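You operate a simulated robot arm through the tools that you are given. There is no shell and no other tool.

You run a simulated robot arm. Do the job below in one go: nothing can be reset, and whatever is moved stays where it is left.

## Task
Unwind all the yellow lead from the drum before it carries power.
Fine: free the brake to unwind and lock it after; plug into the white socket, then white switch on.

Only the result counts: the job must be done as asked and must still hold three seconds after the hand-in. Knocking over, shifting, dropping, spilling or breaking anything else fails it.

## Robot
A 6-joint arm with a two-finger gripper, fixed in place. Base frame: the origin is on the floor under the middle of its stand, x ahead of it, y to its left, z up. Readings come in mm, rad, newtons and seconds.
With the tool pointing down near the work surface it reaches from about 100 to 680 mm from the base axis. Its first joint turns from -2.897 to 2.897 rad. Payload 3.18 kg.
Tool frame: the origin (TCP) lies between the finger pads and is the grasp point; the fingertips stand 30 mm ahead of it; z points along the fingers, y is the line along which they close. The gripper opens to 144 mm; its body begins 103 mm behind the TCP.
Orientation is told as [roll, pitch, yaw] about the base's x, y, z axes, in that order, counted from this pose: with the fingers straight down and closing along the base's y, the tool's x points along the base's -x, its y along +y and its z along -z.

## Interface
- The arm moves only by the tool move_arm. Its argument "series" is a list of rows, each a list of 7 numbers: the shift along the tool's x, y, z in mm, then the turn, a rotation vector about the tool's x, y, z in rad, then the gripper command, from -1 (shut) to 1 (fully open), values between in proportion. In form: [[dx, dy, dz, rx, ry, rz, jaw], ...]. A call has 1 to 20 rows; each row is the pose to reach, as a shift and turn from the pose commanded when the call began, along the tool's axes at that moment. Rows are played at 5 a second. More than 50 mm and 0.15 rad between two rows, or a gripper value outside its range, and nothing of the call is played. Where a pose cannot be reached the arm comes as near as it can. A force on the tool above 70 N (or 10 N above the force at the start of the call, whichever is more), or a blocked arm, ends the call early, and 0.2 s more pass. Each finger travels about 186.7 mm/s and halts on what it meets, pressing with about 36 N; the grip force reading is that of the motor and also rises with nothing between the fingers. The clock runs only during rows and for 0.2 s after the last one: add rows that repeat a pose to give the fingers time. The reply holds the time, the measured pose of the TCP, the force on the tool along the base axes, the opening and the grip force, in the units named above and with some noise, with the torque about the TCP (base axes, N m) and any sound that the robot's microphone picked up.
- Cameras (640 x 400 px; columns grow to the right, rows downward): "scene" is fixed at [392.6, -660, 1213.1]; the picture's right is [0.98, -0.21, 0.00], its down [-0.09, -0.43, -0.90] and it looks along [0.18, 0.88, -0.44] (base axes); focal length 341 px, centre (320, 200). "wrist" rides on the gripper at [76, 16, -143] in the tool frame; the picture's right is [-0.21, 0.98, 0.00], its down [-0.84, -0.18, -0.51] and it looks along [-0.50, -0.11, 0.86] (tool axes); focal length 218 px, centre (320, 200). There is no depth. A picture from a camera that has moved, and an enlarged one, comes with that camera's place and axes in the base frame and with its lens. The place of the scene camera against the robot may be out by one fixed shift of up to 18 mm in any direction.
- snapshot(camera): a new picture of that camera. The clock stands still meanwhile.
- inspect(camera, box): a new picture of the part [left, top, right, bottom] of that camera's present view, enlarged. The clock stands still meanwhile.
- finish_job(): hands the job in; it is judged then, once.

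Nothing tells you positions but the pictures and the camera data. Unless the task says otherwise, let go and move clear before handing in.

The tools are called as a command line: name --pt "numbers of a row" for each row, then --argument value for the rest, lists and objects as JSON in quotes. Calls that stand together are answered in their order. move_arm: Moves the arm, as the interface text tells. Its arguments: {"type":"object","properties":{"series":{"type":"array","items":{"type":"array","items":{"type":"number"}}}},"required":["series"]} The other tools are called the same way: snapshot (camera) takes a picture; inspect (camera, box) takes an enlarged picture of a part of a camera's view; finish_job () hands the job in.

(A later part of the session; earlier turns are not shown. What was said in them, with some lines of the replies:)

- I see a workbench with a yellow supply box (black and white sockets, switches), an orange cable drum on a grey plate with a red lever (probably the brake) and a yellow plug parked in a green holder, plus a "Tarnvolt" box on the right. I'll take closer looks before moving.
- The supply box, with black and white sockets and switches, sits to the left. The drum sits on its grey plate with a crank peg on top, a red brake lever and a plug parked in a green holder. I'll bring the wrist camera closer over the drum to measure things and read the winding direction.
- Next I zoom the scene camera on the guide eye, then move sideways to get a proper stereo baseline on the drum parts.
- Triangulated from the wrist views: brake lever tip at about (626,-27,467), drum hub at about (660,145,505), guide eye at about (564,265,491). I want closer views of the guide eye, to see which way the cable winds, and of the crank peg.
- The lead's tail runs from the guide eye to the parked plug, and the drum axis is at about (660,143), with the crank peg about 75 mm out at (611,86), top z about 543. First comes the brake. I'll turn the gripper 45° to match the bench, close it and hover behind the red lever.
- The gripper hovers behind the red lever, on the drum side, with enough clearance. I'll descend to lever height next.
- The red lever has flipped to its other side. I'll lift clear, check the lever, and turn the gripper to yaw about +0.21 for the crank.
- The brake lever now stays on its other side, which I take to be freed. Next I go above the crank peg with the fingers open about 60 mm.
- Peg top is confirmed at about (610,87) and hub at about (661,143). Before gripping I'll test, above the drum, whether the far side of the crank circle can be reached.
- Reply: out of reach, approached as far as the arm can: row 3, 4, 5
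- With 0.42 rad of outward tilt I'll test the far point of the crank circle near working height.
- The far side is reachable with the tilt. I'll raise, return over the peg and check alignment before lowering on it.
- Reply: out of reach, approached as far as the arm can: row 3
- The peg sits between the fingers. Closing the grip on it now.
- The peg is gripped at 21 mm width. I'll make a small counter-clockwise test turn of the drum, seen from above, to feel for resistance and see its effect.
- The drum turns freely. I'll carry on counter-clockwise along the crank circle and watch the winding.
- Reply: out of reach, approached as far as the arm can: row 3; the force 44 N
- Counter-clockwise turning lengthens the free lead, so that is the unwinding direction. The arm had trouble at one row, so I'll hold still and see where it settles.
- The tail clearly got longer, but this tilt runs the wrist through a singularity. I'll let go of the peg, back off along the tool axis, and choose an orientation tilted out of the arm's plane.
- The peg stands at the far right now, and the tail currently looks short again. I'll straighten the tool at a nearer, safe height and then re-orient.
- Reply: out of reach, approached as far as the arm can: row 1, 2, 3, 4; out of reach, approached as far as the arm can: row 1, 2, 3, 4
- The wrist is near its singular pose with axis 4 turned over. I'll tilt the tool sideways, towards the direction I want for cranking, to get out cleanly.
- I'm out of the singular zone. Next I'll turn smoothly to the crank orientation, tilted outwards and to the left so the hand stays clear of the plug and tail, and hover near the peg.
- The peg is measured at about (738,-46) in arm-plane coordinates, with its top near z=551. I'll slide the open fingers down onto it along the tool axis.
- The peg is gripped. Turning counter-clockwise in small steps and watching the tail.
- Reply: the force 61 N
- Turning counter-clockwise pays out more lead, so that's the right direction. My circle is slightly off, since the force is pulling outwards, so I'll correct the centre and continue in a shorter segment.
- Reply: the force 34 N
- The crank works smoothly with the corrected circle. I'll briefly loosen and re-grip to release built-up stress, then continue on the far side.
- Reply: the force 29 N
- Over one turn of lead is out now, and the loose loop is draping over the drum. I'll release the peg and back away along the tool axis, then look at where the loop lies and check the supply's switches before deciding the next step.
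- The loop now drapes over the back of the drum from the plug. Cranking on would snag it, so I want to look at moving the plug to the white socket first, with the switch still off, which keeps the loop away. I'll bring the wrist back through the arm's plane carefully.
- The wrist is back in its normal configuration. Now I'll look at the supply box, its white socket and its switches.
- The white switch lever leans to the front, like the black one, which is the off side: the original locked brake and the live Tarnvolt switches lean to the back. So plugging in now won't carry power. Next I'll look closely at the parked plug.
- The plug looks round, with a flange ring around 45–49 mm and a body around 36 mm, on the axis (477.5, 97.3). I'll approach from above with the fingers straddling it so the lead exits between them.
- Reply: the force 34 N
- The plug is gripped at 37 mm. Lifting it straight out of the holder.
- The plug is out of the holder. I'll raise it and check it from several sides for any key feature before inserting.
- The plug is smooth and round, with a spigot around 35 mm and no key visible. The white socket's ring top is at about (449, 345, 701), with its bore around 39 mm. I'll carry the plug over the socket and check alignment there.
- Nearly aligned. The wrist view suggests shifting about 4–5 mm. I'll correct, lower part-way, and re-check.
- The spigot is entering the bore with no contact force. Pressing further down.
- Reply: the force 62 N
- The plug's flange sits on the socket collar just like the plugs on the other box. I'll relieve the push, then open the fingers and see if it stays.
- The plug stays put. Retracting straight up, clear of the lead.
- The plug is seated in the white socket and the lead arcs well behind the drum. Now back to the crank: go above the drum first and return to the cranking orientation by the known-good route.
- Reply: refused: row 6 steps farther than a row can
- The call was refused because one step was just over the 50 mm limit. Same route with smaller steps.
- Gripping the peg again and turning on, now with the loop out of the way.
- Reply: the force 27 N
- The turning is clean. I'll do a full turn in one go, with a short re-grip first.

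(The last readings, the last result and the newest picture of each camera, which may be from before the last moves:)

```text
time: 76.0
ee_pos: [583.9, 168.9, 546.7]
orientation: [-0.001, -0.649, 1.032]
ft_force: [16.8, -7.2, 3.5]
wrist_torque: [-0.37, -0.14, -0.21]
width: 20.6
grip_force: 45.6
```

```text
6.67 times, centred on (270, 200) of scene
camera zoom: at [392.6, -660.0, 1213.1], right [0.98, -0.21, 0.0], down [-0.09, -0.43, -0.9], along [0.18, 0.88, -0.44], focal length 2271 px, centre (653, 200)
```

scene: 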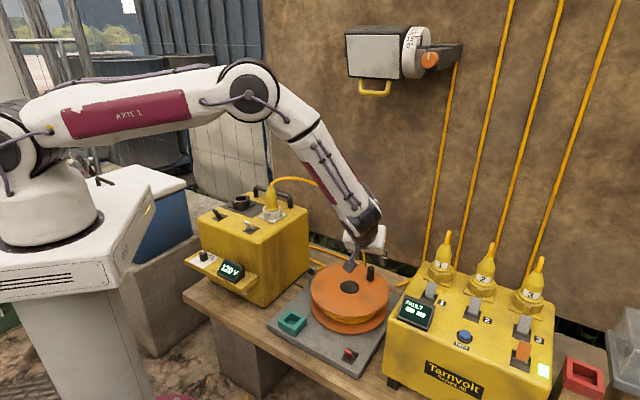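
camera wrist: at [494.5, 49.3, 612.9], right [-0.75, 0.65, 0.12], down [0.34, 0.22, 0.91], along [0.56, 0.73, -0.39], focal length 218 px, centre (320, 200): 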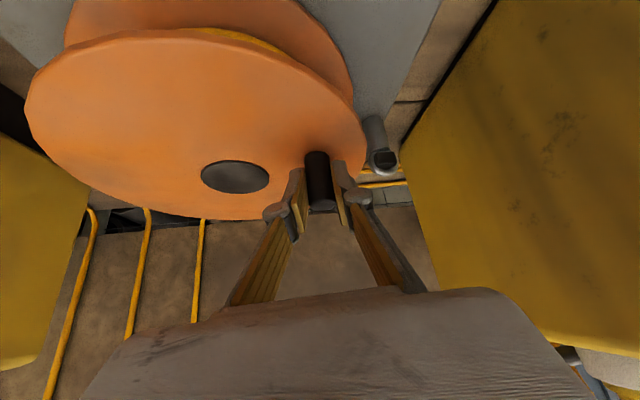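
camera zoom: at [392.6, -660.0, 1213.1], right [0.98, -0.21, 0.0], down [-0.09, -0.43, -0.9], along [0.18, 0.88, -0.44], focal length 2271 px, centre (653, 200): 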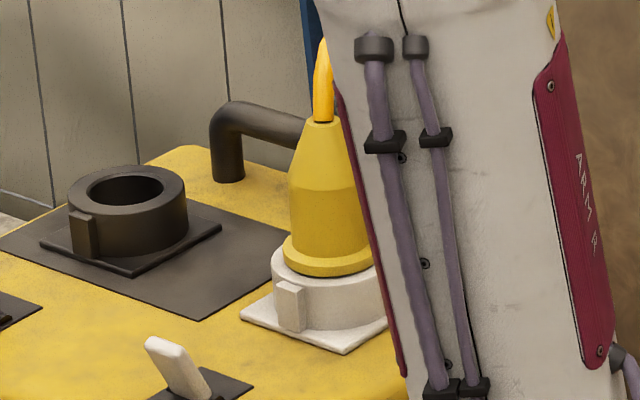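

One coil is left on the drum, after about 2.8 turns. I'll continue a half turn and check.

move_arm --pt "0 0 0 0 0 0 -0.62" --pt "0 0 0 0 0 0 -0.85" --pt "20.9 -7.6 -15.9 0 0 0 -0.85" --pt "38.6 -23.7 -29.3 0 0 0 -0.85" --pt "50.8 -46.5 -38.6 0 0 0 -0.85" --pt "56.1 -73 -42.6 0 0 0 -0.85" --pt "53.8 -100.3 -40.9 0 0 0 -0.85" --pt "44.2 -125 -33.6 0 0 0 -0.85" --pt "28.5 -144.1 -21.7 0 0 0 -0.85" --pt "28.5 -144.1 -21.7 0 0 0 -0.85"

inspect --camera "scene" --box '[310, 270, 390, 350]'

snapshot --camera "scene"

snapshot --camera "wrist"

```text
time: 78.2
ee_pos: [689.7, 63.1, 546.2]
orientation: [0.003, -0.647, 1.034]
ft_force: [4.5, -9.2, -7.9]
wrist_torque: [-0.46, -0.08, -0.11]
width: 20.6
grip_force: 45.1
```

```text
5.00 times, centred on (350, 310) of scene
camera zoom: at [392.6, -660.0, 1213.1], right [0.98, -0.21, 0.0], down [-0.09, -0.43, -0.9], along [0.18, 0.88, -0.44], focal length 1703 px, centre (170, -350)
```

zoom: 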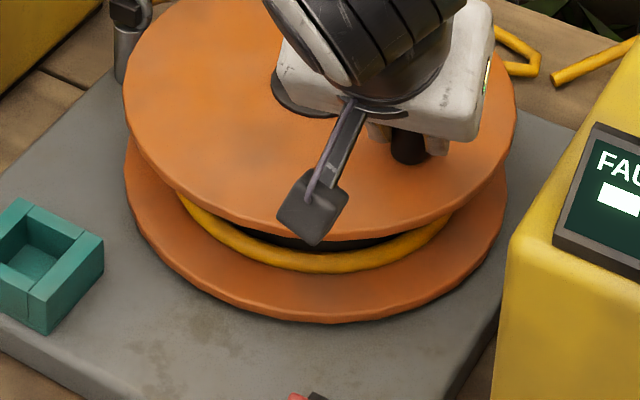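

```text
taken
```

scene: 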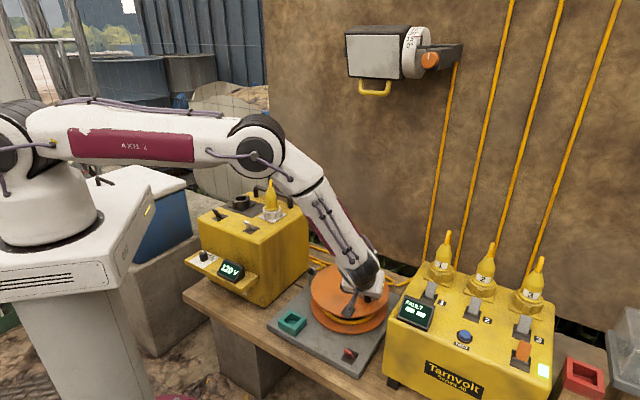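

```text
taken
camera wrist: at [599.6, -56.1, 614.3], right [-0.75, 0.64, 0.13], down [0.34, 0.22, 0.91], along [0.56, 0.73, -0.39], focal length 218 px, centre (320, 200)
```

wrist: 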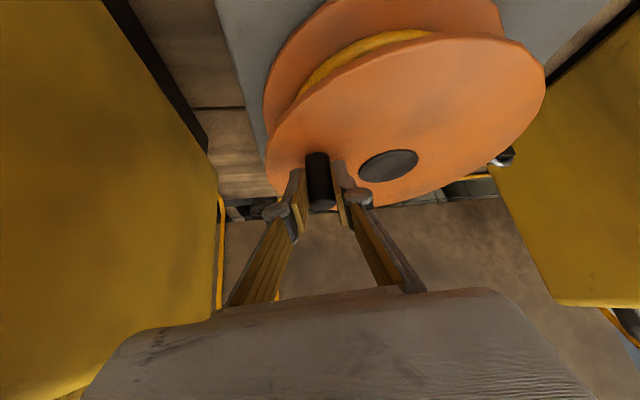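

move_arm --pt "-19.9 -11.1 15.2 0 0 0 -0.85" --pt "-41.8 -13 31.8 0 0 0 -0.85" --pt "-62.7 -5.4 47.7 0 0 0 -0.85" --pt "-80.4 10.7 61.1 0 0 0 -0.85" --pt "-92.6 33.5 70.4 0 0 0 -0.85" --pt "-97.9 60.1 74.4 0 0 0 -0.85" --pt "-95.6 87.3 72.7 0 0 0 -0.85" --pt "-95.6 87.3 72.7 0 0 0 -0.85"

inspect --camera "scene" --box '[310, 270, 390, 350]'

inspect --camera "scene" --box '[240, 160, 420, 360]'

```text
time: 80.0
ee_pos: [677.1, 207.6, 546.1]
orientation: [-0.005, -0.649, 1.032]
ft_force: [-11.0, -39.2, 35.0]
wrist_torque: [-1.31, 0.25, -0.14]
width: 20.6
grip_force: 45.5
```

```text
5.00 times, centred on (350, 310) of scene
camera zoom: at [392.6, -660.0, 1213.1], right [0.98, -0.21, 0.0], down [-0.09, -0.43, -0.9], along [0.18, 0.88, -0.44], focal length 1703 px, centre (170, -350)
```

zoom: 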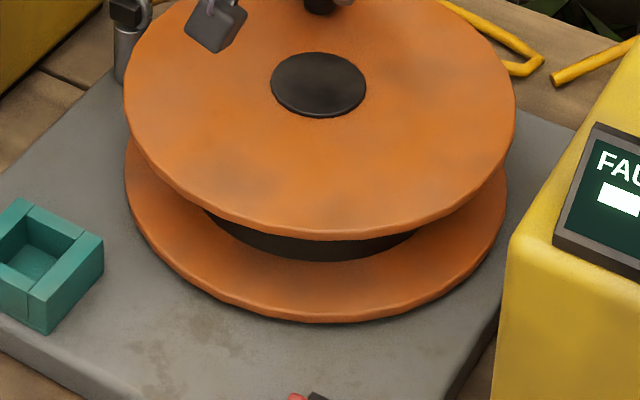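

```text
2.00 times, centred on (330, 260) of scene
camera zoom: at [392.6, -660.0, 1213.1], right [0.98, -0.21, 0.0], down [-0.09, -0.43, -0.9], along [0.18, 0.88, -0.44], focal length 681 px, centre (300, 80)
```

zoom: 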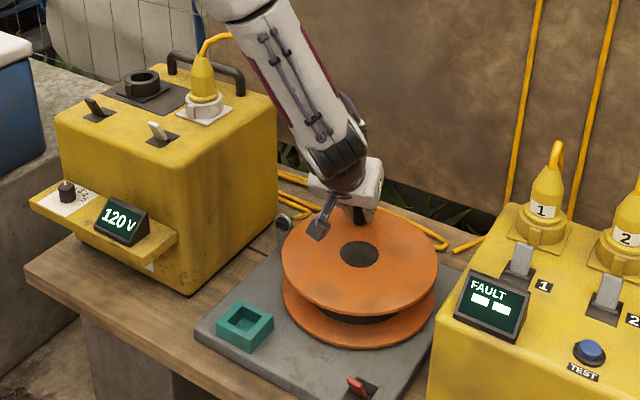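

The drum now shows a bare black core with no yellow left. To be sure the end really is reached, I'll re-grip and turn on gently, watching for a stop or any change.

move_arm --pt "0 0 0 0 0 0 -0.62" --pt "0 0 0 0 0 0 -0.85" --pt "0 0 0 0 0 0 -0.85" --pt "4 12.5 -3 0 0 0 -0.85" --pt "9.6 24.7 -7.3 0 0 0 -0.85" --pt "9.6 24.7 -7.3 0 0 0 -0.85"

inspect --camera "scene" --box '[240, 160, 420, 360]'

snapshot --camera "wrist"

```text
time: 81.4
ee_pos: [647.0, 213.8, 543.4]
orientation: [0.003, -0.649, 1.034]
ft_force: [-13.4, 26.0, -20.2]
wrist_torque: [0.62, 1.68, 0.85]
width: 20.6
grip_force: 45.2
```

```text
2.00 times, centred on (330, 260) of scene
camera zoom: at [392.6, -660.0, 1213.1], right [0.98, -0.21, 0.0], down [-0.09, -0.43, -0.9], along [0.18, 0.88, -0.44], focal length 681 px, centre (300, 80)
```

zoom: 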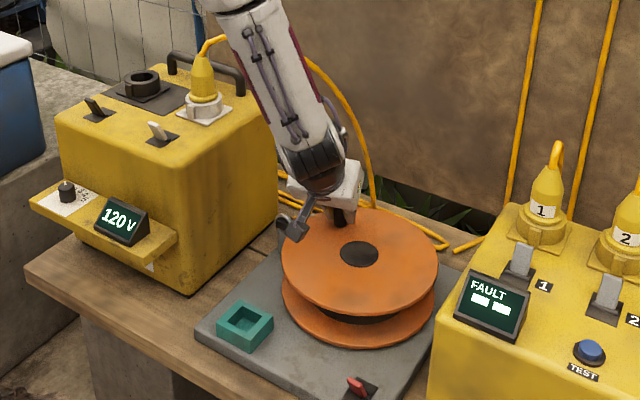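

```text
taken
camera wrist: at [557.7, 94.8, 611.0], right [-0.76, 0.64, 0.13], down [0.34, 0.22, 0.91], along [0.56, 0.73, -0.39], focal length 218 px, centre (320, 200)
```

wrist: 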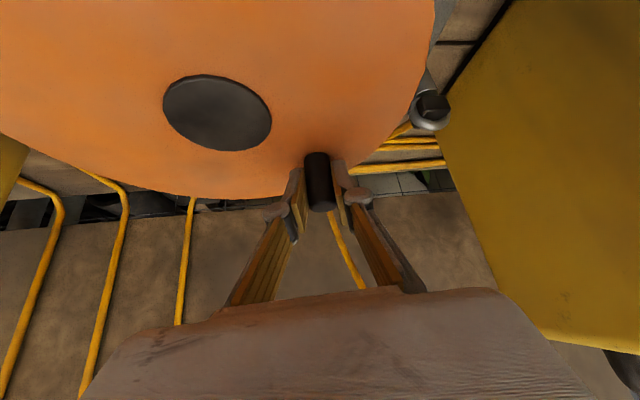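

move_arm --pt "7.5 10 -5.7 0 0 0 -0.85" --pt "15.7 19.1 -11.9 0 0 0 -0.85" --pt "25.5 25.5 -19.4 0 0 0 -0.85" --pt "35.6 30.2 -27.1 0 0 0 -0.85" --pt "46.5 32 -35.4 0 0 0 -0.85" --pt "57.5 32.1 -43.7 0 0 0 -0.85" --pt "57.5 32.1 -43.7 0 0 0 -0.85"

inspect --camera "scene" --box '[240, 160, 420, 360]'

snapshot --camera "wrist"

```text
time: 83.0
ee_pos: [583.4, 164.0, 542.5]
orientation: [0.0, -0.645, 1.03]
ft_force: [6.1, -2.4, -42.5]
wrist_torque: [-0.6, 0.32, -0.09]
width: 20.8
grip_force: 45.3
```

```text
2.00 times, centred on (330, 260) of scene
camera zoom: at [392.6, -660.0, 1213.1], right [0.98, -0.21, 0.0], down [-0.09, -0.43, -0.9], along [0.18, 0.88, -0.44], focal length 681 px, centre (300, 80)
```

zoom: 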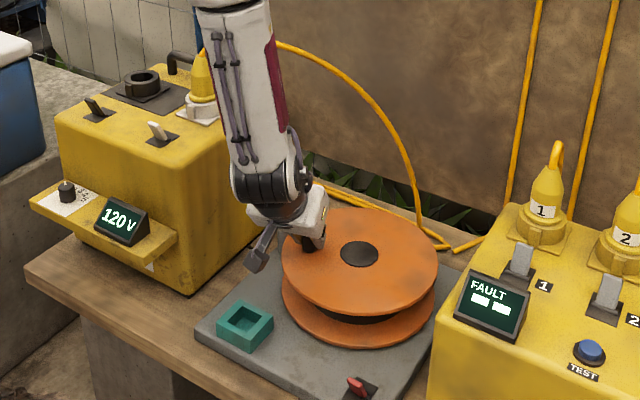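

```text
taken
camera wrist: at [493.3, 45.4, 611.7], right [-0.75, 0.65, 0.13], down [0.34, 0.22, 0.91], along [0.56, 0.73, -0.39], focal length 218 px, centre (320, 200)
```

wrist: 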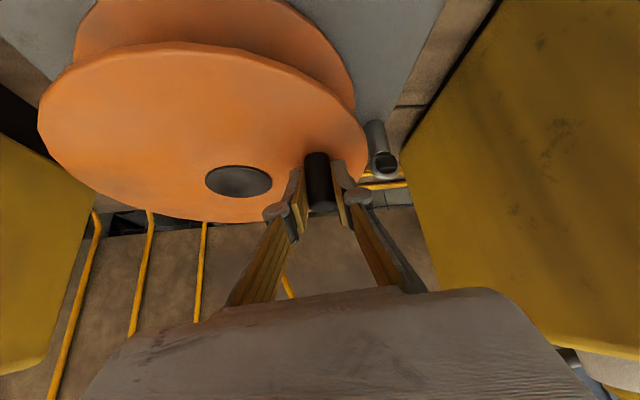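

The lead behind the drum still seems to shift as the drum turns, so I'll continue until there is a definite stop or no change.

move_arm --pt "0 0 0 0 0 0 -0.62" --pt "0 0 0 0 0 0 -0.85" --pt "0 0 0 0 0 0 -0.85" --pt "20.9 -7.6 -15.9 0 0 0 -0.85" --pt "38.6 -23.7 -29.3 0 0 0 -0.85" --pt "50.8 -46.5 -38.6 0 0 0 -0.85" --pt "56.1 -73 -42.6 0 0 0 -0.85" --pt "53.8 -100.3 -40.9 0 0 0 -0.85" --pt "53.8 -100.3 -40.9 0 0 0 -0.85"

inspect --camera "scene" --box '[240, 160, 420, 360]'

snapshot --camera "wrist"

```text
time: 84.7
ee_pos: [602.6, 82.2, 546.3]
orientation: [0.02, -0.669, 1.049]
ft_force: [-11.9, 1.6, 14.6]
wrist_torque: [-0.07, -0.19, 0.08]
width: 20.9
grip_force: 45.0
stopped in row 8: the force on the tool passed its limit at 87 N (the readings are from after the stop); the commanded pose is now the measured one
```

```text
2.00 times, centred on (330, 260) of scene
camera zoom: at [392.6, -660.0, 1213.1], right [0.98, -0.21, 0.0], down [-0.09, -0.43, -0.9], along [0.18, 0.88, -0.44], focal length 681 px, centre (300, 80)
```

zoom: 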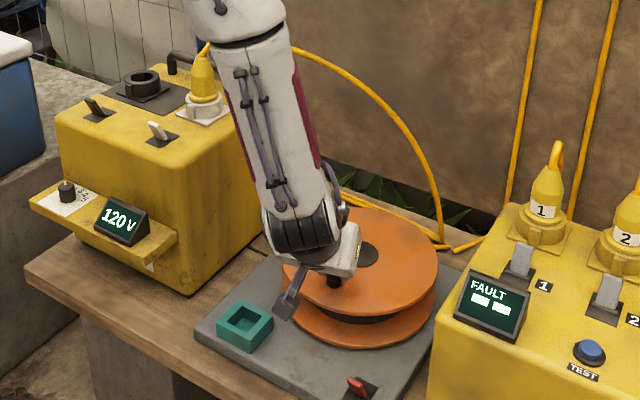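

```text
taken
camera wrist: at [516.1, -41.0, 612.4], right [-0.77, 0.62, 0.14], down [0.34, 0.21, 0.92], along [0.54, 0.76, -0.37], focal length 218 px, centre (320, 200)
```

wrist: 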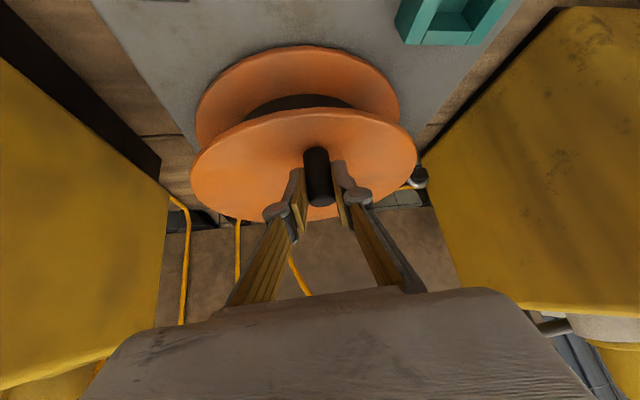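

A hard stop came at exactly the original peg angle, which is 4 full turns, with the core bare. So all of the lead is off. I'll nudge gently against the stop to confirm and then release.

move_arm --pt "0.5 -2.4 -0.4 0 0 0 -0.85" --pt "1 -4.8 -0.7 0 0 0 -0.85" --pt "1 -4.8 -0.7 0 0 0 -0.85"

```text
time: 85.4
ee_pos: [603.0, 81.5, 546.7]
orientation: [0.028, -0.669, 1.053]
ft_force: [-15.2, -1.5, 17.5]
wrist_torque: [-0.94, -0.66, 0.13]
width: 20.7
grip_force: 44.9
stopped in row 3: the force on the tool passed its limit at 71 N (the readings are from after the stop); the commanded pose is now the measured one
```

The stop is confirmed. Releasing the peg and backing off along the tool axis.

move_arm --pt "0 0 0 0 0 0 -0.5" --pt "0 0 0 0 0 0 -0.17" --pt "0 0 0 0 0 0 -0.17" --pt "0 0 -40 0 0 0 -0.17" --pt "0 0 -80 0 0 0 -0.17" --pt "0 0 -120 0 0 0 -0.17" --pt "0 0 -160 0 0 0 -0.17" --pt "0 0 -160 0 0 0 -0.17"

snapshot --camera "scene"

snapshot --camera "wrist"

inspect --camera "scene" --box '[240, 160, 420, 360]'

```text
time: 87.2
ee_pos: [556.6, -6.2, 672.5]
orientation: [0.029, -0.669, 1.049]
ft_force: [-0.3, 0.0, -0.4]
wrist_torque: [-0.01, -0.01, 0.02]
width: 59.7
grip_force: 0.1
```

```text
taken
```

scene: 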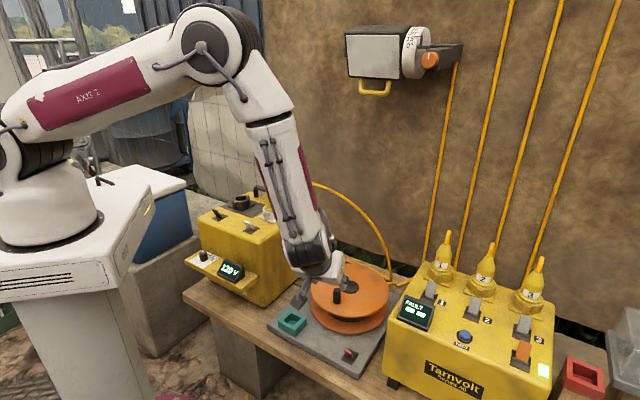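

```text
taken
camera wrist: at [471.4, -129.5, 737.7], right [-0.77, 0.61, 0.15], down [0.34, 0.21, 0.92], along [0.53, 0.76, -0.37], focal length 218 px, centre (320, 200)
```

wrist: 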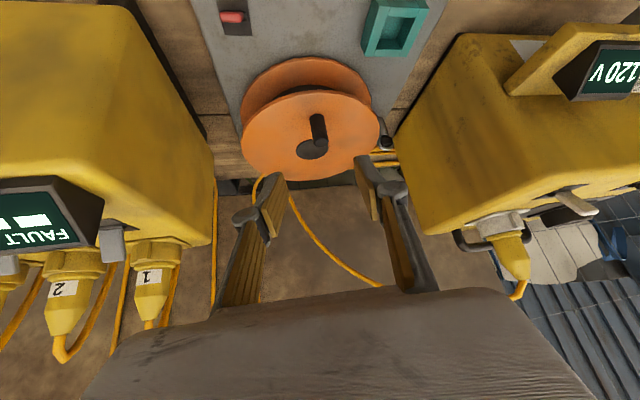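

```text
2.00 times, centred on (330, 260) of scene
camera zoom: at [392.6, -660.0, 1213.1], right [0.98, -0.21, 0.0], down [-0.09, -0.43, -0.9], along [0.18, 0.88, -0.44], focal length 681 px, centre (300, 80)
```

zoom: 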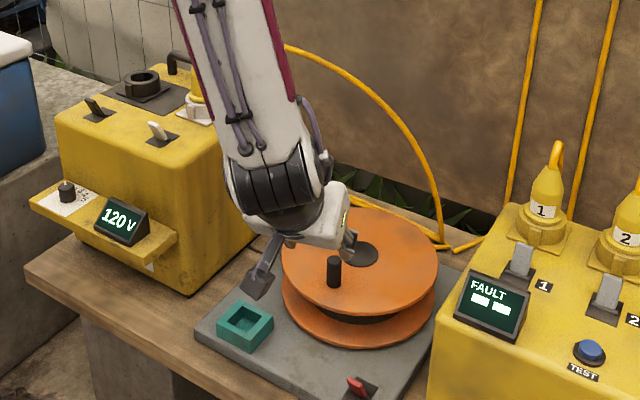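

The drum is empty. Next I bring the wrist back through the arm's plane to the normal vertical pose, for locking the brake.

move_arm --pt "-17 5.6 8.6 0.0781 -0.0027 0.0936 -0.17" --pt "-34.1 11.2 17.3 0.1563 -0.0054 0.1871 -0.17" --pt "-51.1 16.8 25.9 0.2344 -0.0081 0.2807 -0.17" --pt "-68.2 22.5 34.5 0.3126 -0.0109 0.3743 -0.17" --pt "-85.2 28.1 43.1 0.3907 -0.0136 0.4679 -0.17" --pt "-102.3 33.7 51.8 0.4689 -0.0163 0.5614 -0.17" --pt "-119.3 39.3 60.4 0.547 -0.019 0.655 -0.17" --pt "-119.3 39.3 60.4 0.547 -0.019 0.655 -0.17"

```text
time: 89.0
ee_pos: [586.8, 127.5, 699.7]
orientation: [0.004, -0.678, 0.21]
ft_force: [-0.3, 0.5, -0.4]
wrist_torque: [0.0, 0.0, 0.0]
width: 59.9
grip_force: 0.1
```

move_arm --pt "0 0 0 0.0015 0.1 -0.003 -0.17" --pt "0 0 0 0.0015 0.23 -0.003 -0.17" --pt "0 0 0 0.0015 0.36 -0.003 -0.17" --pt "0 0 0 0.001 0.49 -0.003 -0.17" --pt "0 0 0 0.0005 0.6 -0.003 -0.17" --pt "0 0 0 0 0.678 -0.003 -0.17" --pt "0 0 0 0 0.678 -0.003 -0.17"

snapshot --camera "wrist"

snapshot --camera "scene"

```text
time: 90.6
ee_pos: [587.0, 127.1, 699.4]
orientation: [0.003, 0.002, 0.215]
ft_force: [0.3, 0.6, -0.2]
wrist_torque: [0.03, 0.02, 0.01]
width: 59.7
grip_force: 0.0
```

```text
taken
camera wrist: at [508.6, 124.8, 841.9], right [-0.01, 1.0, 0.0], down [0.86, 0.0, 0.51], along [0.51, 0.0, -0.86], focal length 218 px, centre (320, 200)
```

wrist: 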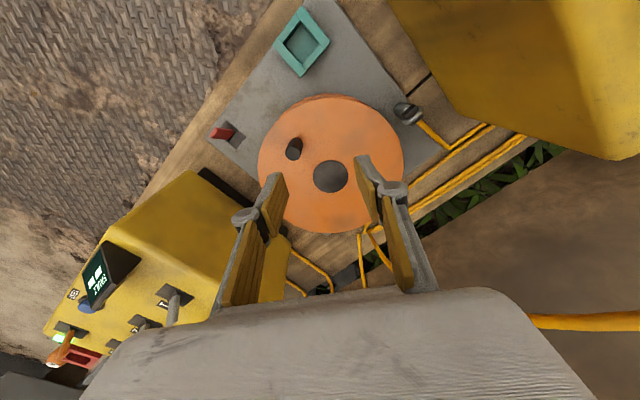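

```text
taken
```

scene: 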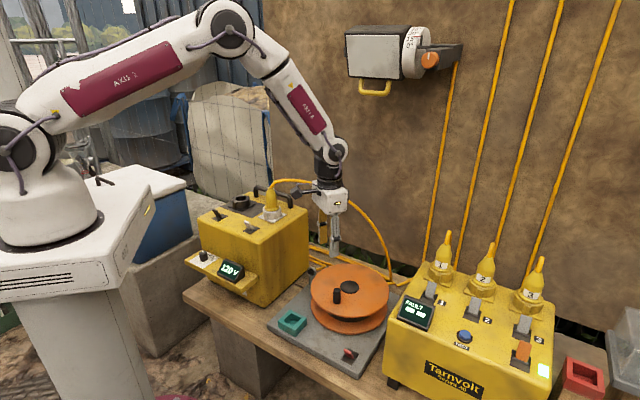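

Normal pose regained. Next I lock the brake: go to the front side of the red lever with closed fingers.

move_arm --pt "6.2 -24.4 5 0 0 0.1256 -0.5" --pt "12.4 -48.7 10 0 0 0.2513 -1" --pt "18.6 -73.1 15 0 0 0.3769 -1" --pt "24.8 -97.5 20 0 0 0.5025 -1" --pt "31 -121.8 25 0 0 0.6281 -1" --pt "37.2 -146.2 30 0 0 0.7538 -1" --pt "43.4 -170.5 35 0 0 0.8794 -1" --pt "49.6 -194.9 39 0 0 1.005 -1" --pt "49.6 -194.9 39 0 0 1.005 -1"

snapshot --camera "wrist"

inspect --camera "scene" --box '[310, 270, 410, 380]'

```text
time: 92.6
ee_pos: [580.1, -74.4, 660.8]
orientation: [0.0, 0.002, -0.793]
ft_force: [-0.4, -0.1, -0.7]
wrist_torque: [0.02, -0.02, 0.01]
width: 0.0
grip_force: 30.6
```

```text
taken
camera wrist: at [537.8, -10.1, 802.7], right [0.84, 0.54, 0.0], down [0.46, -0.73, 0.51], along [0.27, -0.43, -0.86], focal length 218 px, centre (320, 200)
```

wrist: 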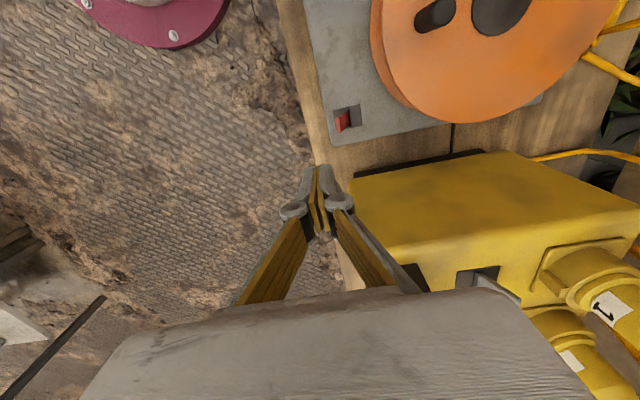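

```text
3.64 times, centred on (360, 325) of scene
camera zoom: at [392.6, -660.0, 1213.1], right [0.98, -0.21, 0.0], down [-0.09, -0.43, -0.9], along [0.18, 0.88, -0.44], focal length 1239 px, centre (174, -254)
```

zoom: 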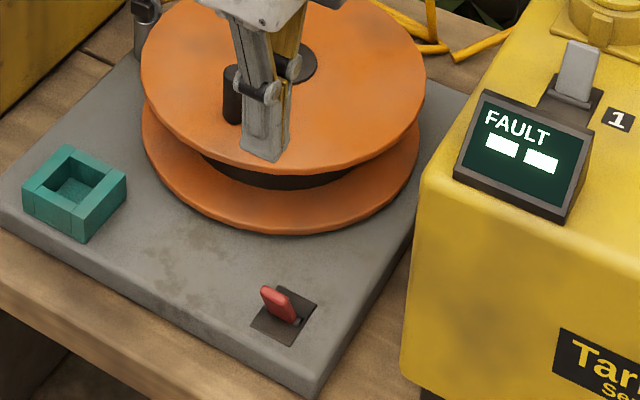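

move_arm --pt "0 0 45 0 0 0 -1" --pt "0 0 90 0 0 0 -1" --pt "0 0 135 0 0 0 -1" --pt "0 0 165 0 0 0 -1" --pt "0 0 184 0 0 0 -1" --pt "0 0 184 0 0 0 -1"

inspect --camera "scene" --box '[310, 270, 410, 380]'

snapshot --camera "wrist"

```text
time: 94.0
ee_pos: [580.1, -71.8, 473.6]
orientation: [0.0, -0.002, -0.788]
ft_force: [0.5, -1.0, 0.5]
wrist_torque: [0.0, 0.01, 0.02]
width: 0.1
grip_force: 30.8
```

```text
3.64 times, centred on (360, 325) of scene
camera zoom: at [392.6, -660.0, 1213.1], right [0.98, -0.21, 0.0], down [-0.09, -0.43, -0.9], along [0.18, 0.88, -0.44], focal length 1239 px, centre (174, -254)
```

zoom: 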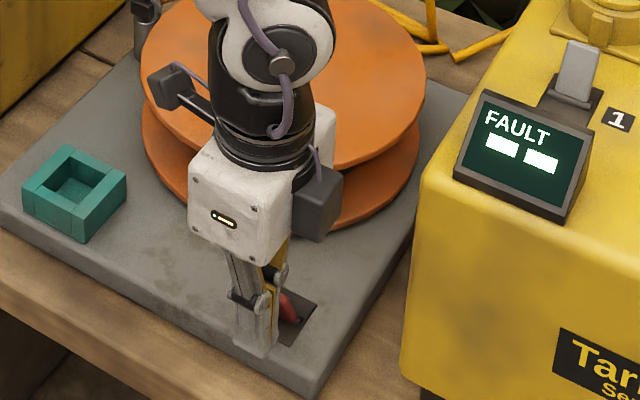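

```text
taken
camera wrist: at [537.6, -8.0, 617.5], right [0.84, 0.54, 0.0], down [0.47, -0.73, 0.51], along [0.27, -0.43, -0.86], focal length 218 px, centre (320, 200)
```

wrist: 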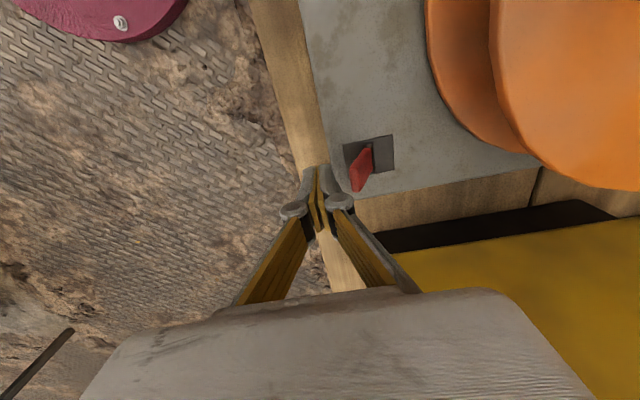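

move_arm --pt "0 8 0 0 0 0 -1" --pt "0 16 0 0 0 0 -1" --pt "0 22 0 0 0 0 -1" --pt "0 28 0 0 0 0 -1" --pt "0 33 0 0 0 0 -1" --pt "0 37 0 0 0 0 -1" --pt "0 37 0 0 0 0 -1"

snapshot --camera "wrist"

inspect --camera "scene" --box '[310, 270, 410, 380]'

```text
time: 95.6
ee_pos: [607.7, -47.9, 475.4]
orientation: [0.001, 0.0, -0.789]
ft_force: [0.9, 0.5, -0.4]
wrist_torque: [-0.02, 0.01, 0.03]
width: 0.0
grip_force: 31.1
```

```text
taken
camera wrist: at [564.4, 17.1, 618.8], right [0.84, 0.54, 0.0], down [0.47, -0.73, 0.51], along [0.27, -0.43, -0.86], focal length 218 px, centre (320, 200)
```

wrist: 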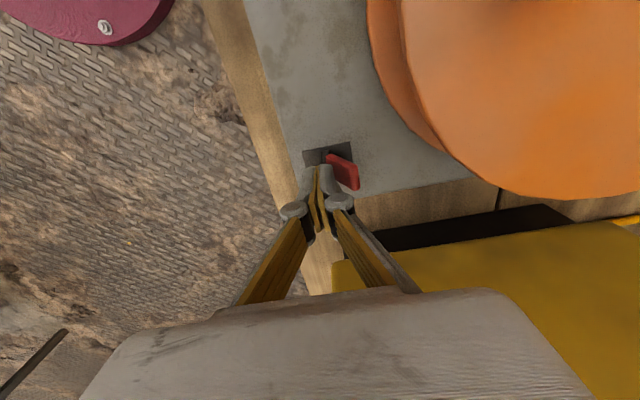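

```text
3.64 times, centred on (360, 325) of scene
camera zoom: at [392.6, -660.0, 1213.1], right [0.98, -0.21, 0.0], down [-0.09, -0.43, -0.9], along [0.18, 0.88, -0.44], focal length 1239 px, centre (174, -254)
```

zoom: 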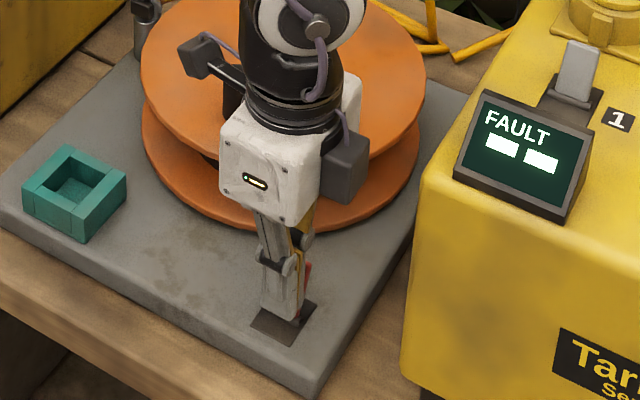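

The lever has flipped back to the locked side. I'll back off a little, lift clear and verify it.

move_arm --pt "0 -4 0 0 0 0 -1" --pt "0 -4 -45 0 0 0 -1" --pt "0 -4 -90 0 0 0 -1" --pt "0 -4 -135 0 0 0 -1" --pt "0 -4 -180 0 0 0 -1" --pt "0 -4 -180 0 0 0 -1"

inspect --camera "scene" --box '[310, 270, 410, 380]'

inspect --camera "wrist" --box '[270, 70, 390, 180]'

inspect --camera "scene" --box '[190, 165, 310, 265]'

```text
time: 97.0
ee_pos: [605.0, -51.0, 657.9]
orientation: [0.0, 0.001, -0.79]
ft_force: [0.8, -0.1, 0.9]
wrist_torque: [-0.04, -0.04, -0.03]
width: 0.0
grip_force: 30.4
```

```text
3.64 times, centred on (360, 325) of scene
camera zoom: at [392.6, -660.0, 1213.1], right [0.98, -0.21, 0.0], down [-0.09, -0.43, -0.9], along [0.18, 0.88, -0.44], focal length 1239 px, centre (174, -254)
```

zoom: 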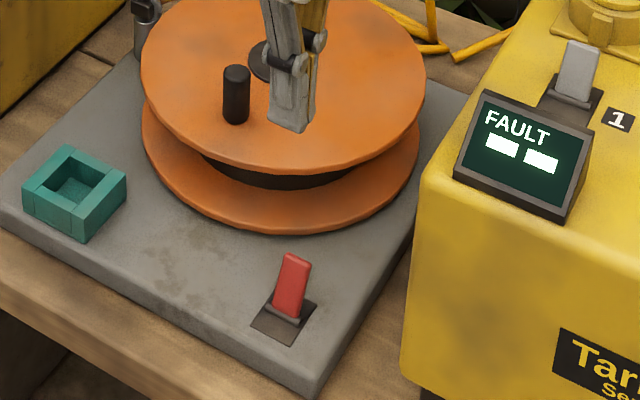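

```text
3.64 times, centred on (330, 125) of wrist
camera zoom: at [562.5, 13.3, 800.3], right [0.84, 0.54, 0.0], down [0.47, -0.73, 0.51], along [0.27, -0.43, -0.86], focal length 794 px, centre (284, 473)
```

zoom: 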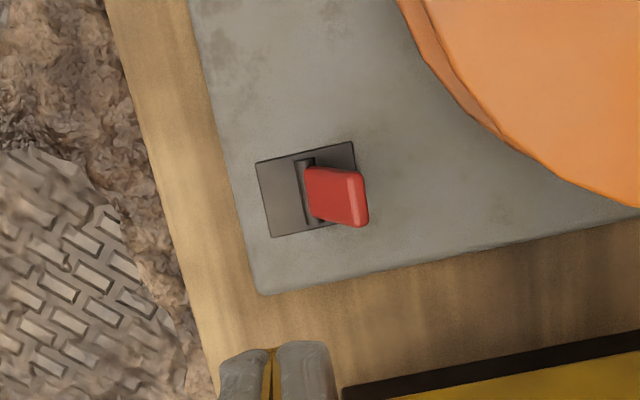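

```text
4.00 times, centred on (250, 215) of scene
camera zoom: at [392.6, -660.0, 1213.1], right [0.98, -0.21, 0.0], down [-0.09, -0.43, -0.9], along [0.18, 0.88, -0.44], focal length 1362 px, centre (600, 140)
```

zoom: 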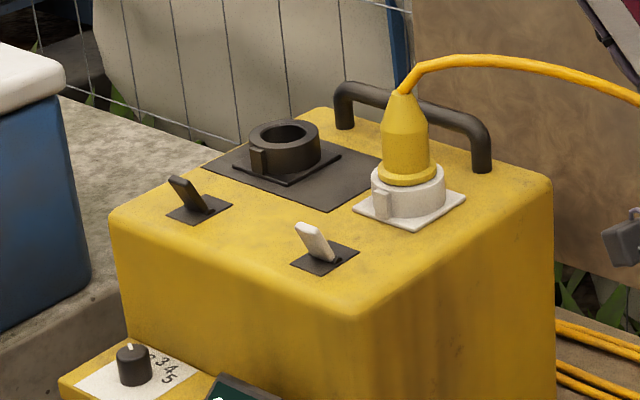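

The brake is locked again and the drum is empty. Next is the white switch, with its slot centre at about (378,279) and lever leaning to the front. I'll hover on its front side with closed fingers.

move_arm --pt "39.3 2.4 -20 0 0 0 -1" --pt "78.7 4.9 -45 0 0 0 -1" --pt "118 7.3 -70 0 0 0 -1" --pt "157.3 9.7 -95 0 0 0 -1" --pt "196.7 12.2 -120 0 0 0 -1" --pt "236 14.6 -140 0 0 0 -1" --pt "275.3 17 -142 0 0 0 -1" --pt "314.6 19.4 -142 0 0 0 -1" --pt "354 21.9 -142 0 0 0 -1" --pt "393.3 24.3 -142 0 0 0 -1" --pt "393.3 24.3 -142 0 0 0 -1"

snapshot --camera "wrist"

snapshot --camera "scene"

```text
time: 99.4
ee_pos: [344.1, 245.1, 799.6]
orientation: [0.002, 0.003, -0.79]
ft_force: [0.5, 0.1, 0.4]
wrist_torque: [-0.03, 0.0, -0.03]
width: 0.0
grip_force: 30.6
```

```text
taken
camera wrist: at [300.9, 309.5, 942.4], right [0.84, 0.54, 0.0], down [0.47, -0.73, 0.51], along [0.27, -0.43, -0.86], focal length 218 px, centre (320, 200)
```

wrist: 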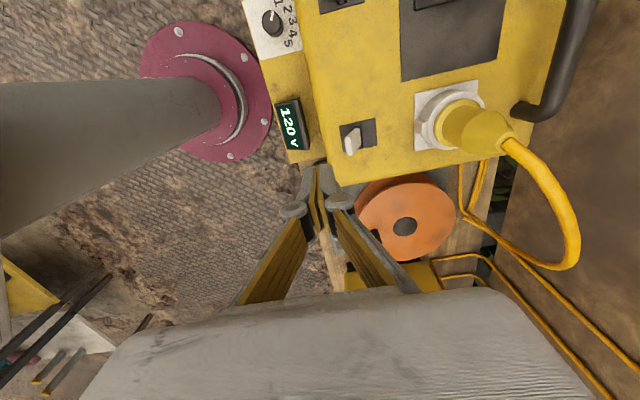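

```text
taken
```

scene: 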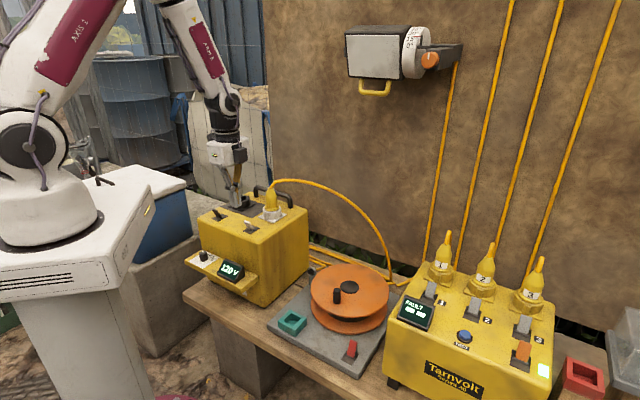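

inspect --camera "wrist" --box '[280, 60, 400, 180]'

inspect --camera "wrist" --box '[390, 60, 530, 180]'

```text
3.33 times, centred on (340, 120) of wrist
camera zoom: at [300.9, 309.5, 942.4], right [0.84, 0.54, 0.0], down [0.47, -0.73, 0.51], along [0.27, -0.43, -0.86], focal length 728 px, centre (253, 467)
```

zoom: 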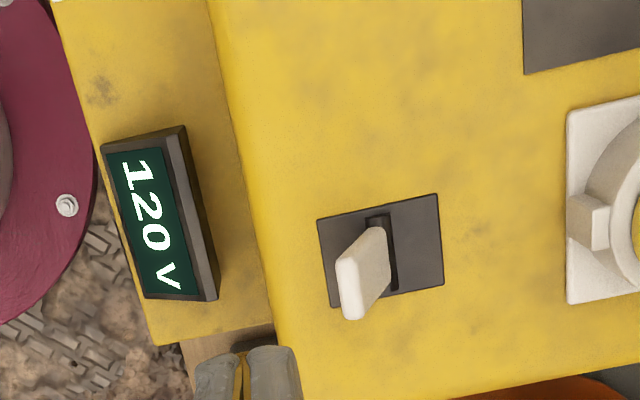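

```text
3.33 times, centred on (460, 120) of wrist
camera zoom: at [300.9, 309.5, 942.4], right [0.84, 0.54, 0.0], down [0.47, -0.73, 0.51], along [0.27, -0.43, -0.86], focal length 728 px, centre (-147, 467)
```

zoom: 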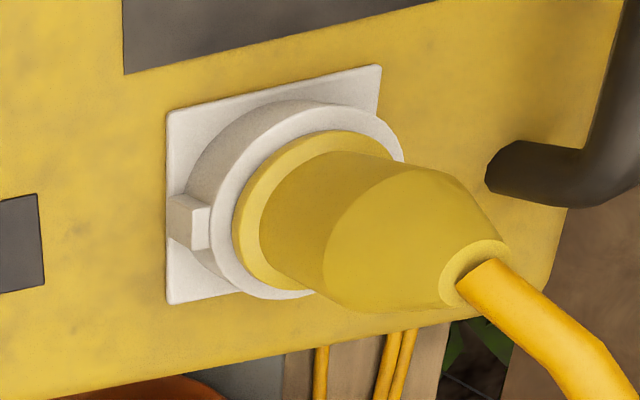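

The plug is well seated and I'm aligned with the white switch. Descending beside its lever.

move_arm --pt "0 0 30 0 0 0 -1" --pt "0 0 60 0 0 0 -1" --pt "0 0 78 0 0 0 -1" --pt "0 0 78 0 0 0 -1"

inspect --camera "scene" --box '[190, 165, 310, 265]'

inspect --camera "wrist" --box '[260, 80, 400, 220]'

```text
time: 100.4
ee_pos: [345.0, 246.9, 719.6]
orientation: [0.001, 0.001, -0.79]
ft_force: [0.0, 0.2, -0.2]
wrist_torque: [0.0, 0.02, -0.04]
width: 0.0
grip_force: 30.7
```

```text
4.00 times, centred on (250, 215) of scene
camera zoom: at [392.6, -660.0, 1213.1], right [0.98, -0.21, 0.0], down [-0.09, -0.43, -0.9], along [0.18, 0.88, -0.44], focal length 1362 px, centre (600, 140)
```

zoom: 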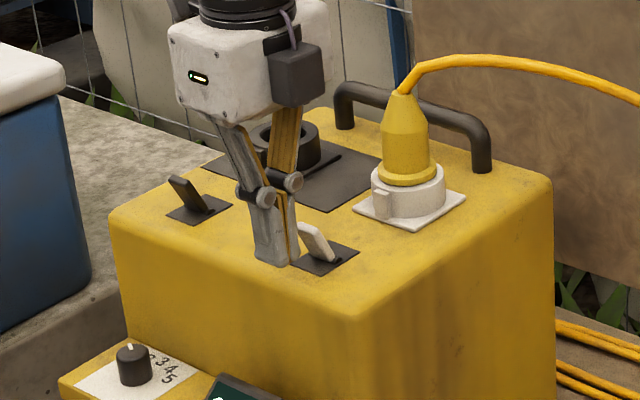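

```text
2.86 times, centred on (330, 150) of wrist
camera zoom: at [302.8, 310.4, 862.1], right [0.84, 0.54, 0.0], down [0.47, -0.73, 0.51], along [0.27, -0.43, -0.86], focal length 624 px, centre (291, 343)
```

zoom: 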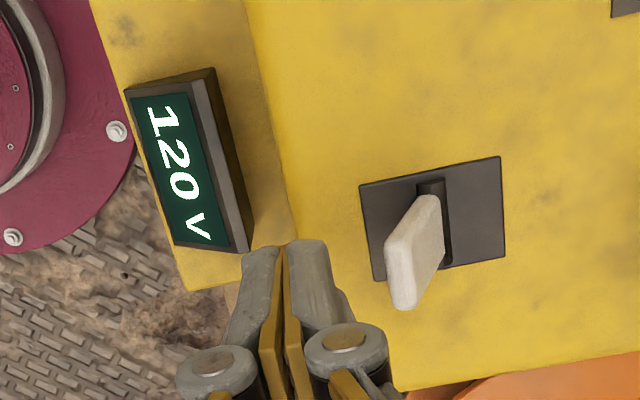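

move_arm --pt "0 8 0 0 0 0 -1" --pt "0 16 0 0 0 0 -1" --pt "0 22 0 0 0 0 -1" --pt "0 28 0 0 0 0 -1" --pt "0 33 0 0 0 0 -1" --pt "0 37 0 0 0 0 -1" --pt "0 37 0 0 0 0 -1"

inspect --camera "scene" --box '[190, 165, 310, 265]'

inspect --camera "wrist" --box '[260, 80, 400, 220]'

```text
time: 102.0
ee_pos: [369.9, 271.0, 720.3]
orientation: [0.002, 0.0, -0.789]
ft_force: [-0.1, 0.6, 0.2]
wrist_torque: [-0.01, 0.02, -0.05]
width: 0.0
grip_force: 31.5
```

```text
4.00 times, centred on (250, 215) of scene
camera zoom: at [392.6, -660.0, 1213.1], right [0.98, -0.21, 0.0], down [-0.09, -0.43, -0.9], along [0.18, 0.88, -0.44], focal length 1362 px, centre (600, 140)
```

zoom: 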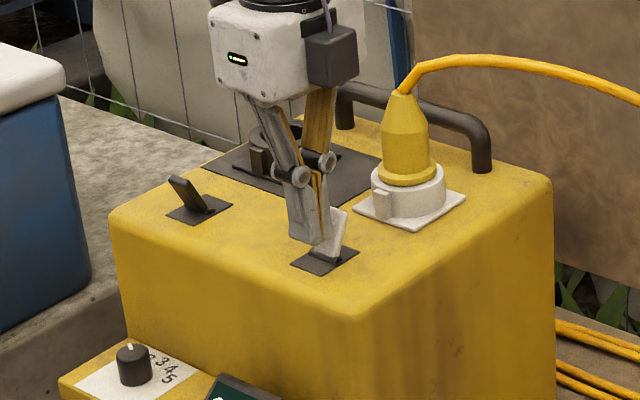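

```text
2.86 times, centred on (330, 150) of wrist
camera zoom: at [327.4, 335.9, 862.9], right [0.84, 0.54, 0.0], down [0.47, -0.73, 0.51], along [0.27, -0.43, -0.86], focal length 624 px, centre (291, 343)
```

zoom: 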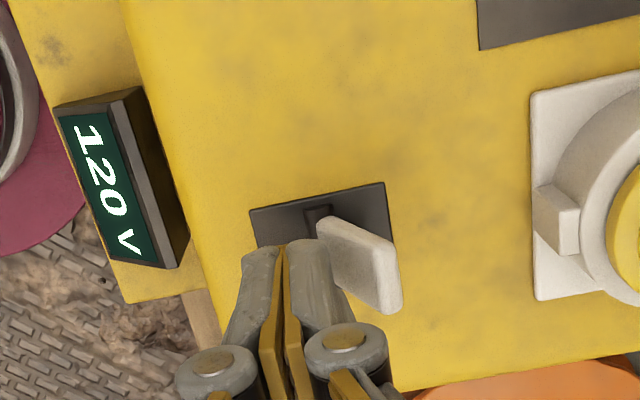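

The white lever has flipped over to the on side. I'll back off, lift clear and check everything.

move_arm --pt "0 -4 0 0 0 0 -1" --pt "0 -4 -40 0 0 0 -1" --pt "0 -4 -80 0 0 0 -1" --pt "0 -4 -120 0 0 0 -1" --pt "0 -30 -150 0 0 0 -1" --pt "0 -60 -180 0 0 0 -1" --pt "0 -60 -180 0 0 0 -1"

snapshot --camera "scene"

inspect --camera "scene" --box '[190, 165, 310, 265]'

inspect --camera "scene" --box '[260, 240, 420, 380]'

inspect --camera "scene" --box '[380, 220, 640, 400]'

snapshot --camera "wrist"

```text
time: 103.6
ee_pos: [328.3, 229.6, 898.9]
orientation: [0.0, 0.0, -0.789]
ft_force: [0.5, -0.5, 0.2]
wrist_torque: [-0.02, -0.01, -0.02]
width: 0.0
grip_force: 30.8
```

```text
taken
```

scene: 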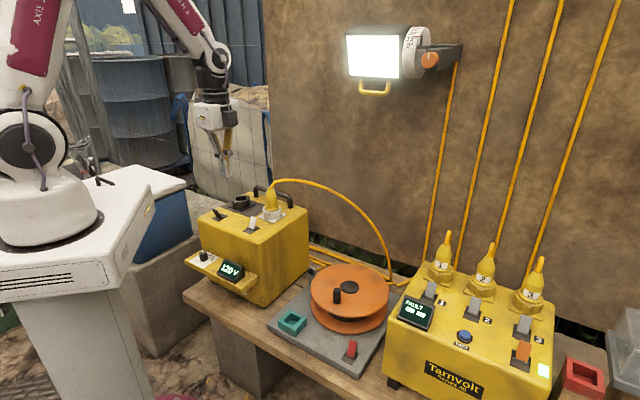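

```text
4.00 times, centred on (250, 215) of scene
camera zoom: at [392.6, -660.0, 1213.1], right [0.98, -0.21, 0.0], down [-0.09, -0.43, -0.9], along [0.18, 0.88, -0.44], focal length 1362 px, centre (600, 140)
```

zoom: 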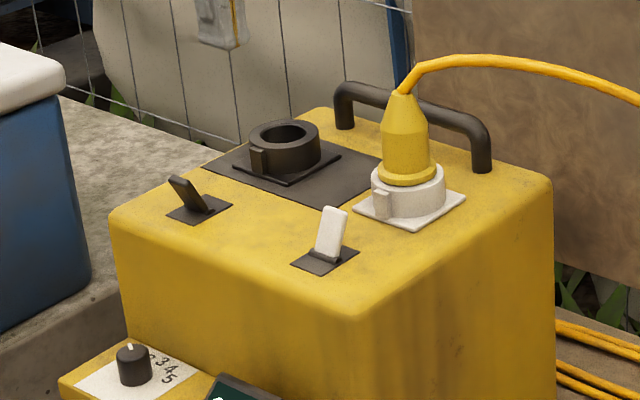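

```text
2.86 times, centred on (340, 310) of scene
camera zoom: at [392.6, -660.0, 1213.1], right [0.98, -0.21, 0.0], down [-0.09, -0.43, -0.9], along [0.18, 0.88, -0.44], focal length 973 px, centre (263, -114)
```

zoom: 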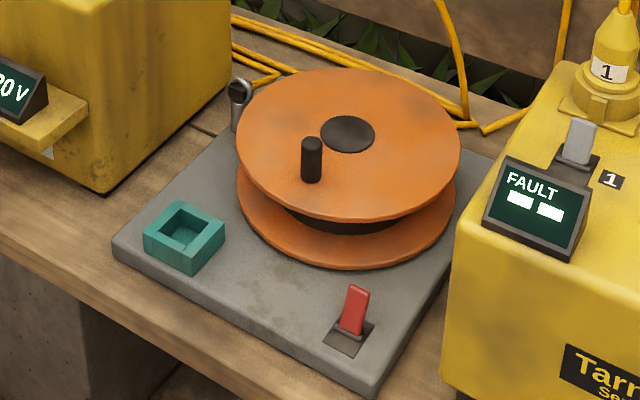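

```text
2.22 times, centred on (510, 310) of scene
camera zoom: at [392.6, -660.0, 1213.1], right [0.98, -0.21, 0.0], down [-0.09, -0.43, -0.9], along [0.18, 0.88, -0.44], focal length 757 px, centre (-102, -44)
```

zoom: 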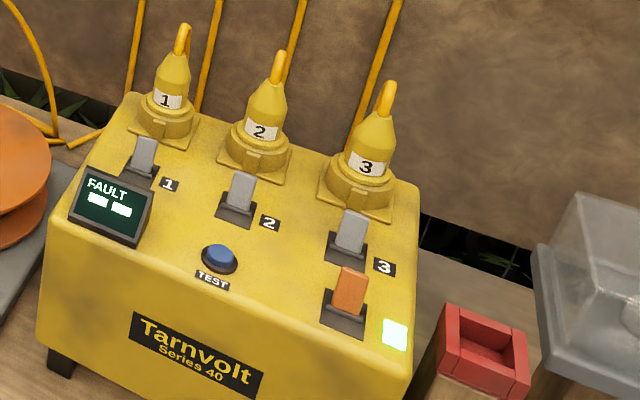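

```text
taken
camera wrist: at [286.3, 294.0, 1041.5], right [0.84, 0.54, 0.0], down [0.47, -0.73, 0.51], along [0.27, -0.43, -0.86], focal length 218 px, centre (320, 200)
```

wrist: 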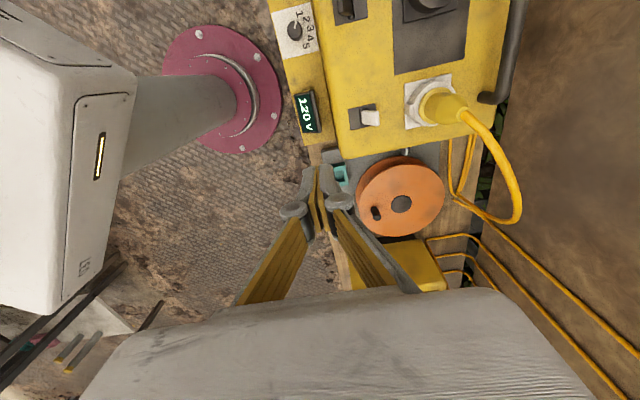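

The wall lamp has come on, the brake lever is on the locked side, the drum is bare, and the plug and white switch are set. I'll wait a few seconds to confirm it holds.

move_arm --pt "0 0 0 0 0 0 -1" --pt "0 0 0 0 0 0 -1" --pt "0 0 0 0 0 0 -1" --pt "0 0 0 0 0 0 -1" --pt "0 0 0 0 0 0 -1" --pt "0 0 0 0 0 0 -1" --pt "0 0 0 0 0 0 -1" --pt "0 0 0 0 0 0 -1" --pt "0 0 0 0 0 0 -1" --pt "0 0 0 0 0 0 -1" --pt "0 0 0 0 0 0 -1" --pt "0 0 0 0 0 0 -1" --pt "0 0 0 0 0 0 -1" --pt "0 0 0 0 0 0 -1" --pt "0 0 0 0 0 0 -1" --pt "0 0 0 0 0 0 -1"

snapshot --camera "scene"

```text
time: 107.0
ee_pos: [329.3, 230.1, 899.2]
orientation: [0.002, 0.001, -0.788]
ft_force: [-0.2, 0.1, 0.2]
wrist_torque: [-0.02, 0.01, 0.01]
width: 0.1
grip_force: 30.9
```

```text
taken
```

scene: 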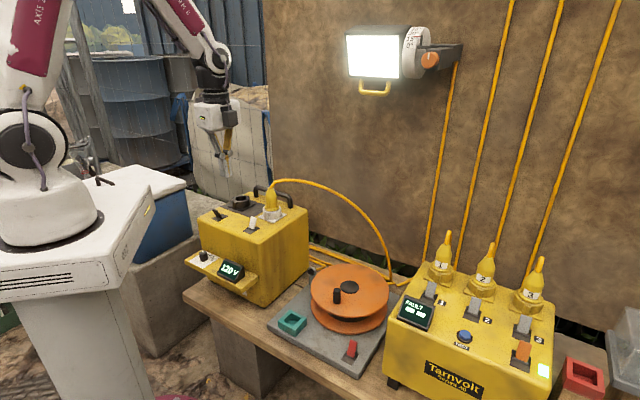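

All of it still holds after more than three seconds. The lead is fully unwound, the brake is locked, the plug is in the white socket, the white switch is on with the lamp lit, and the arm is clear. Handing in.

finish_job

```text
The job is handed in.
```

The yellow lead is fully unwound and carrying power. The drum shows a bare core, the plug is in the white socket and the white switch is on. The wall lamp came on and was still lit when I checked more than three seconds later.

- **Unwinding:** with the brake off, I turned the drum counter-clockwise four full turns until it hit a hard stop. I then set the brake lever back to its original locked position.
- **Order change:** after about one and a half turns the loose lead was draping over the drum and would have caught on the hand. I moved the plug to the white socket at that point, with the white switch still off, and then finished unwinding. Power only went on after the drum was empty and the brake locked.
- **Everything else:** the other box and its plugs looked unchanged in the final pictures, and the arm is clear of the bench.
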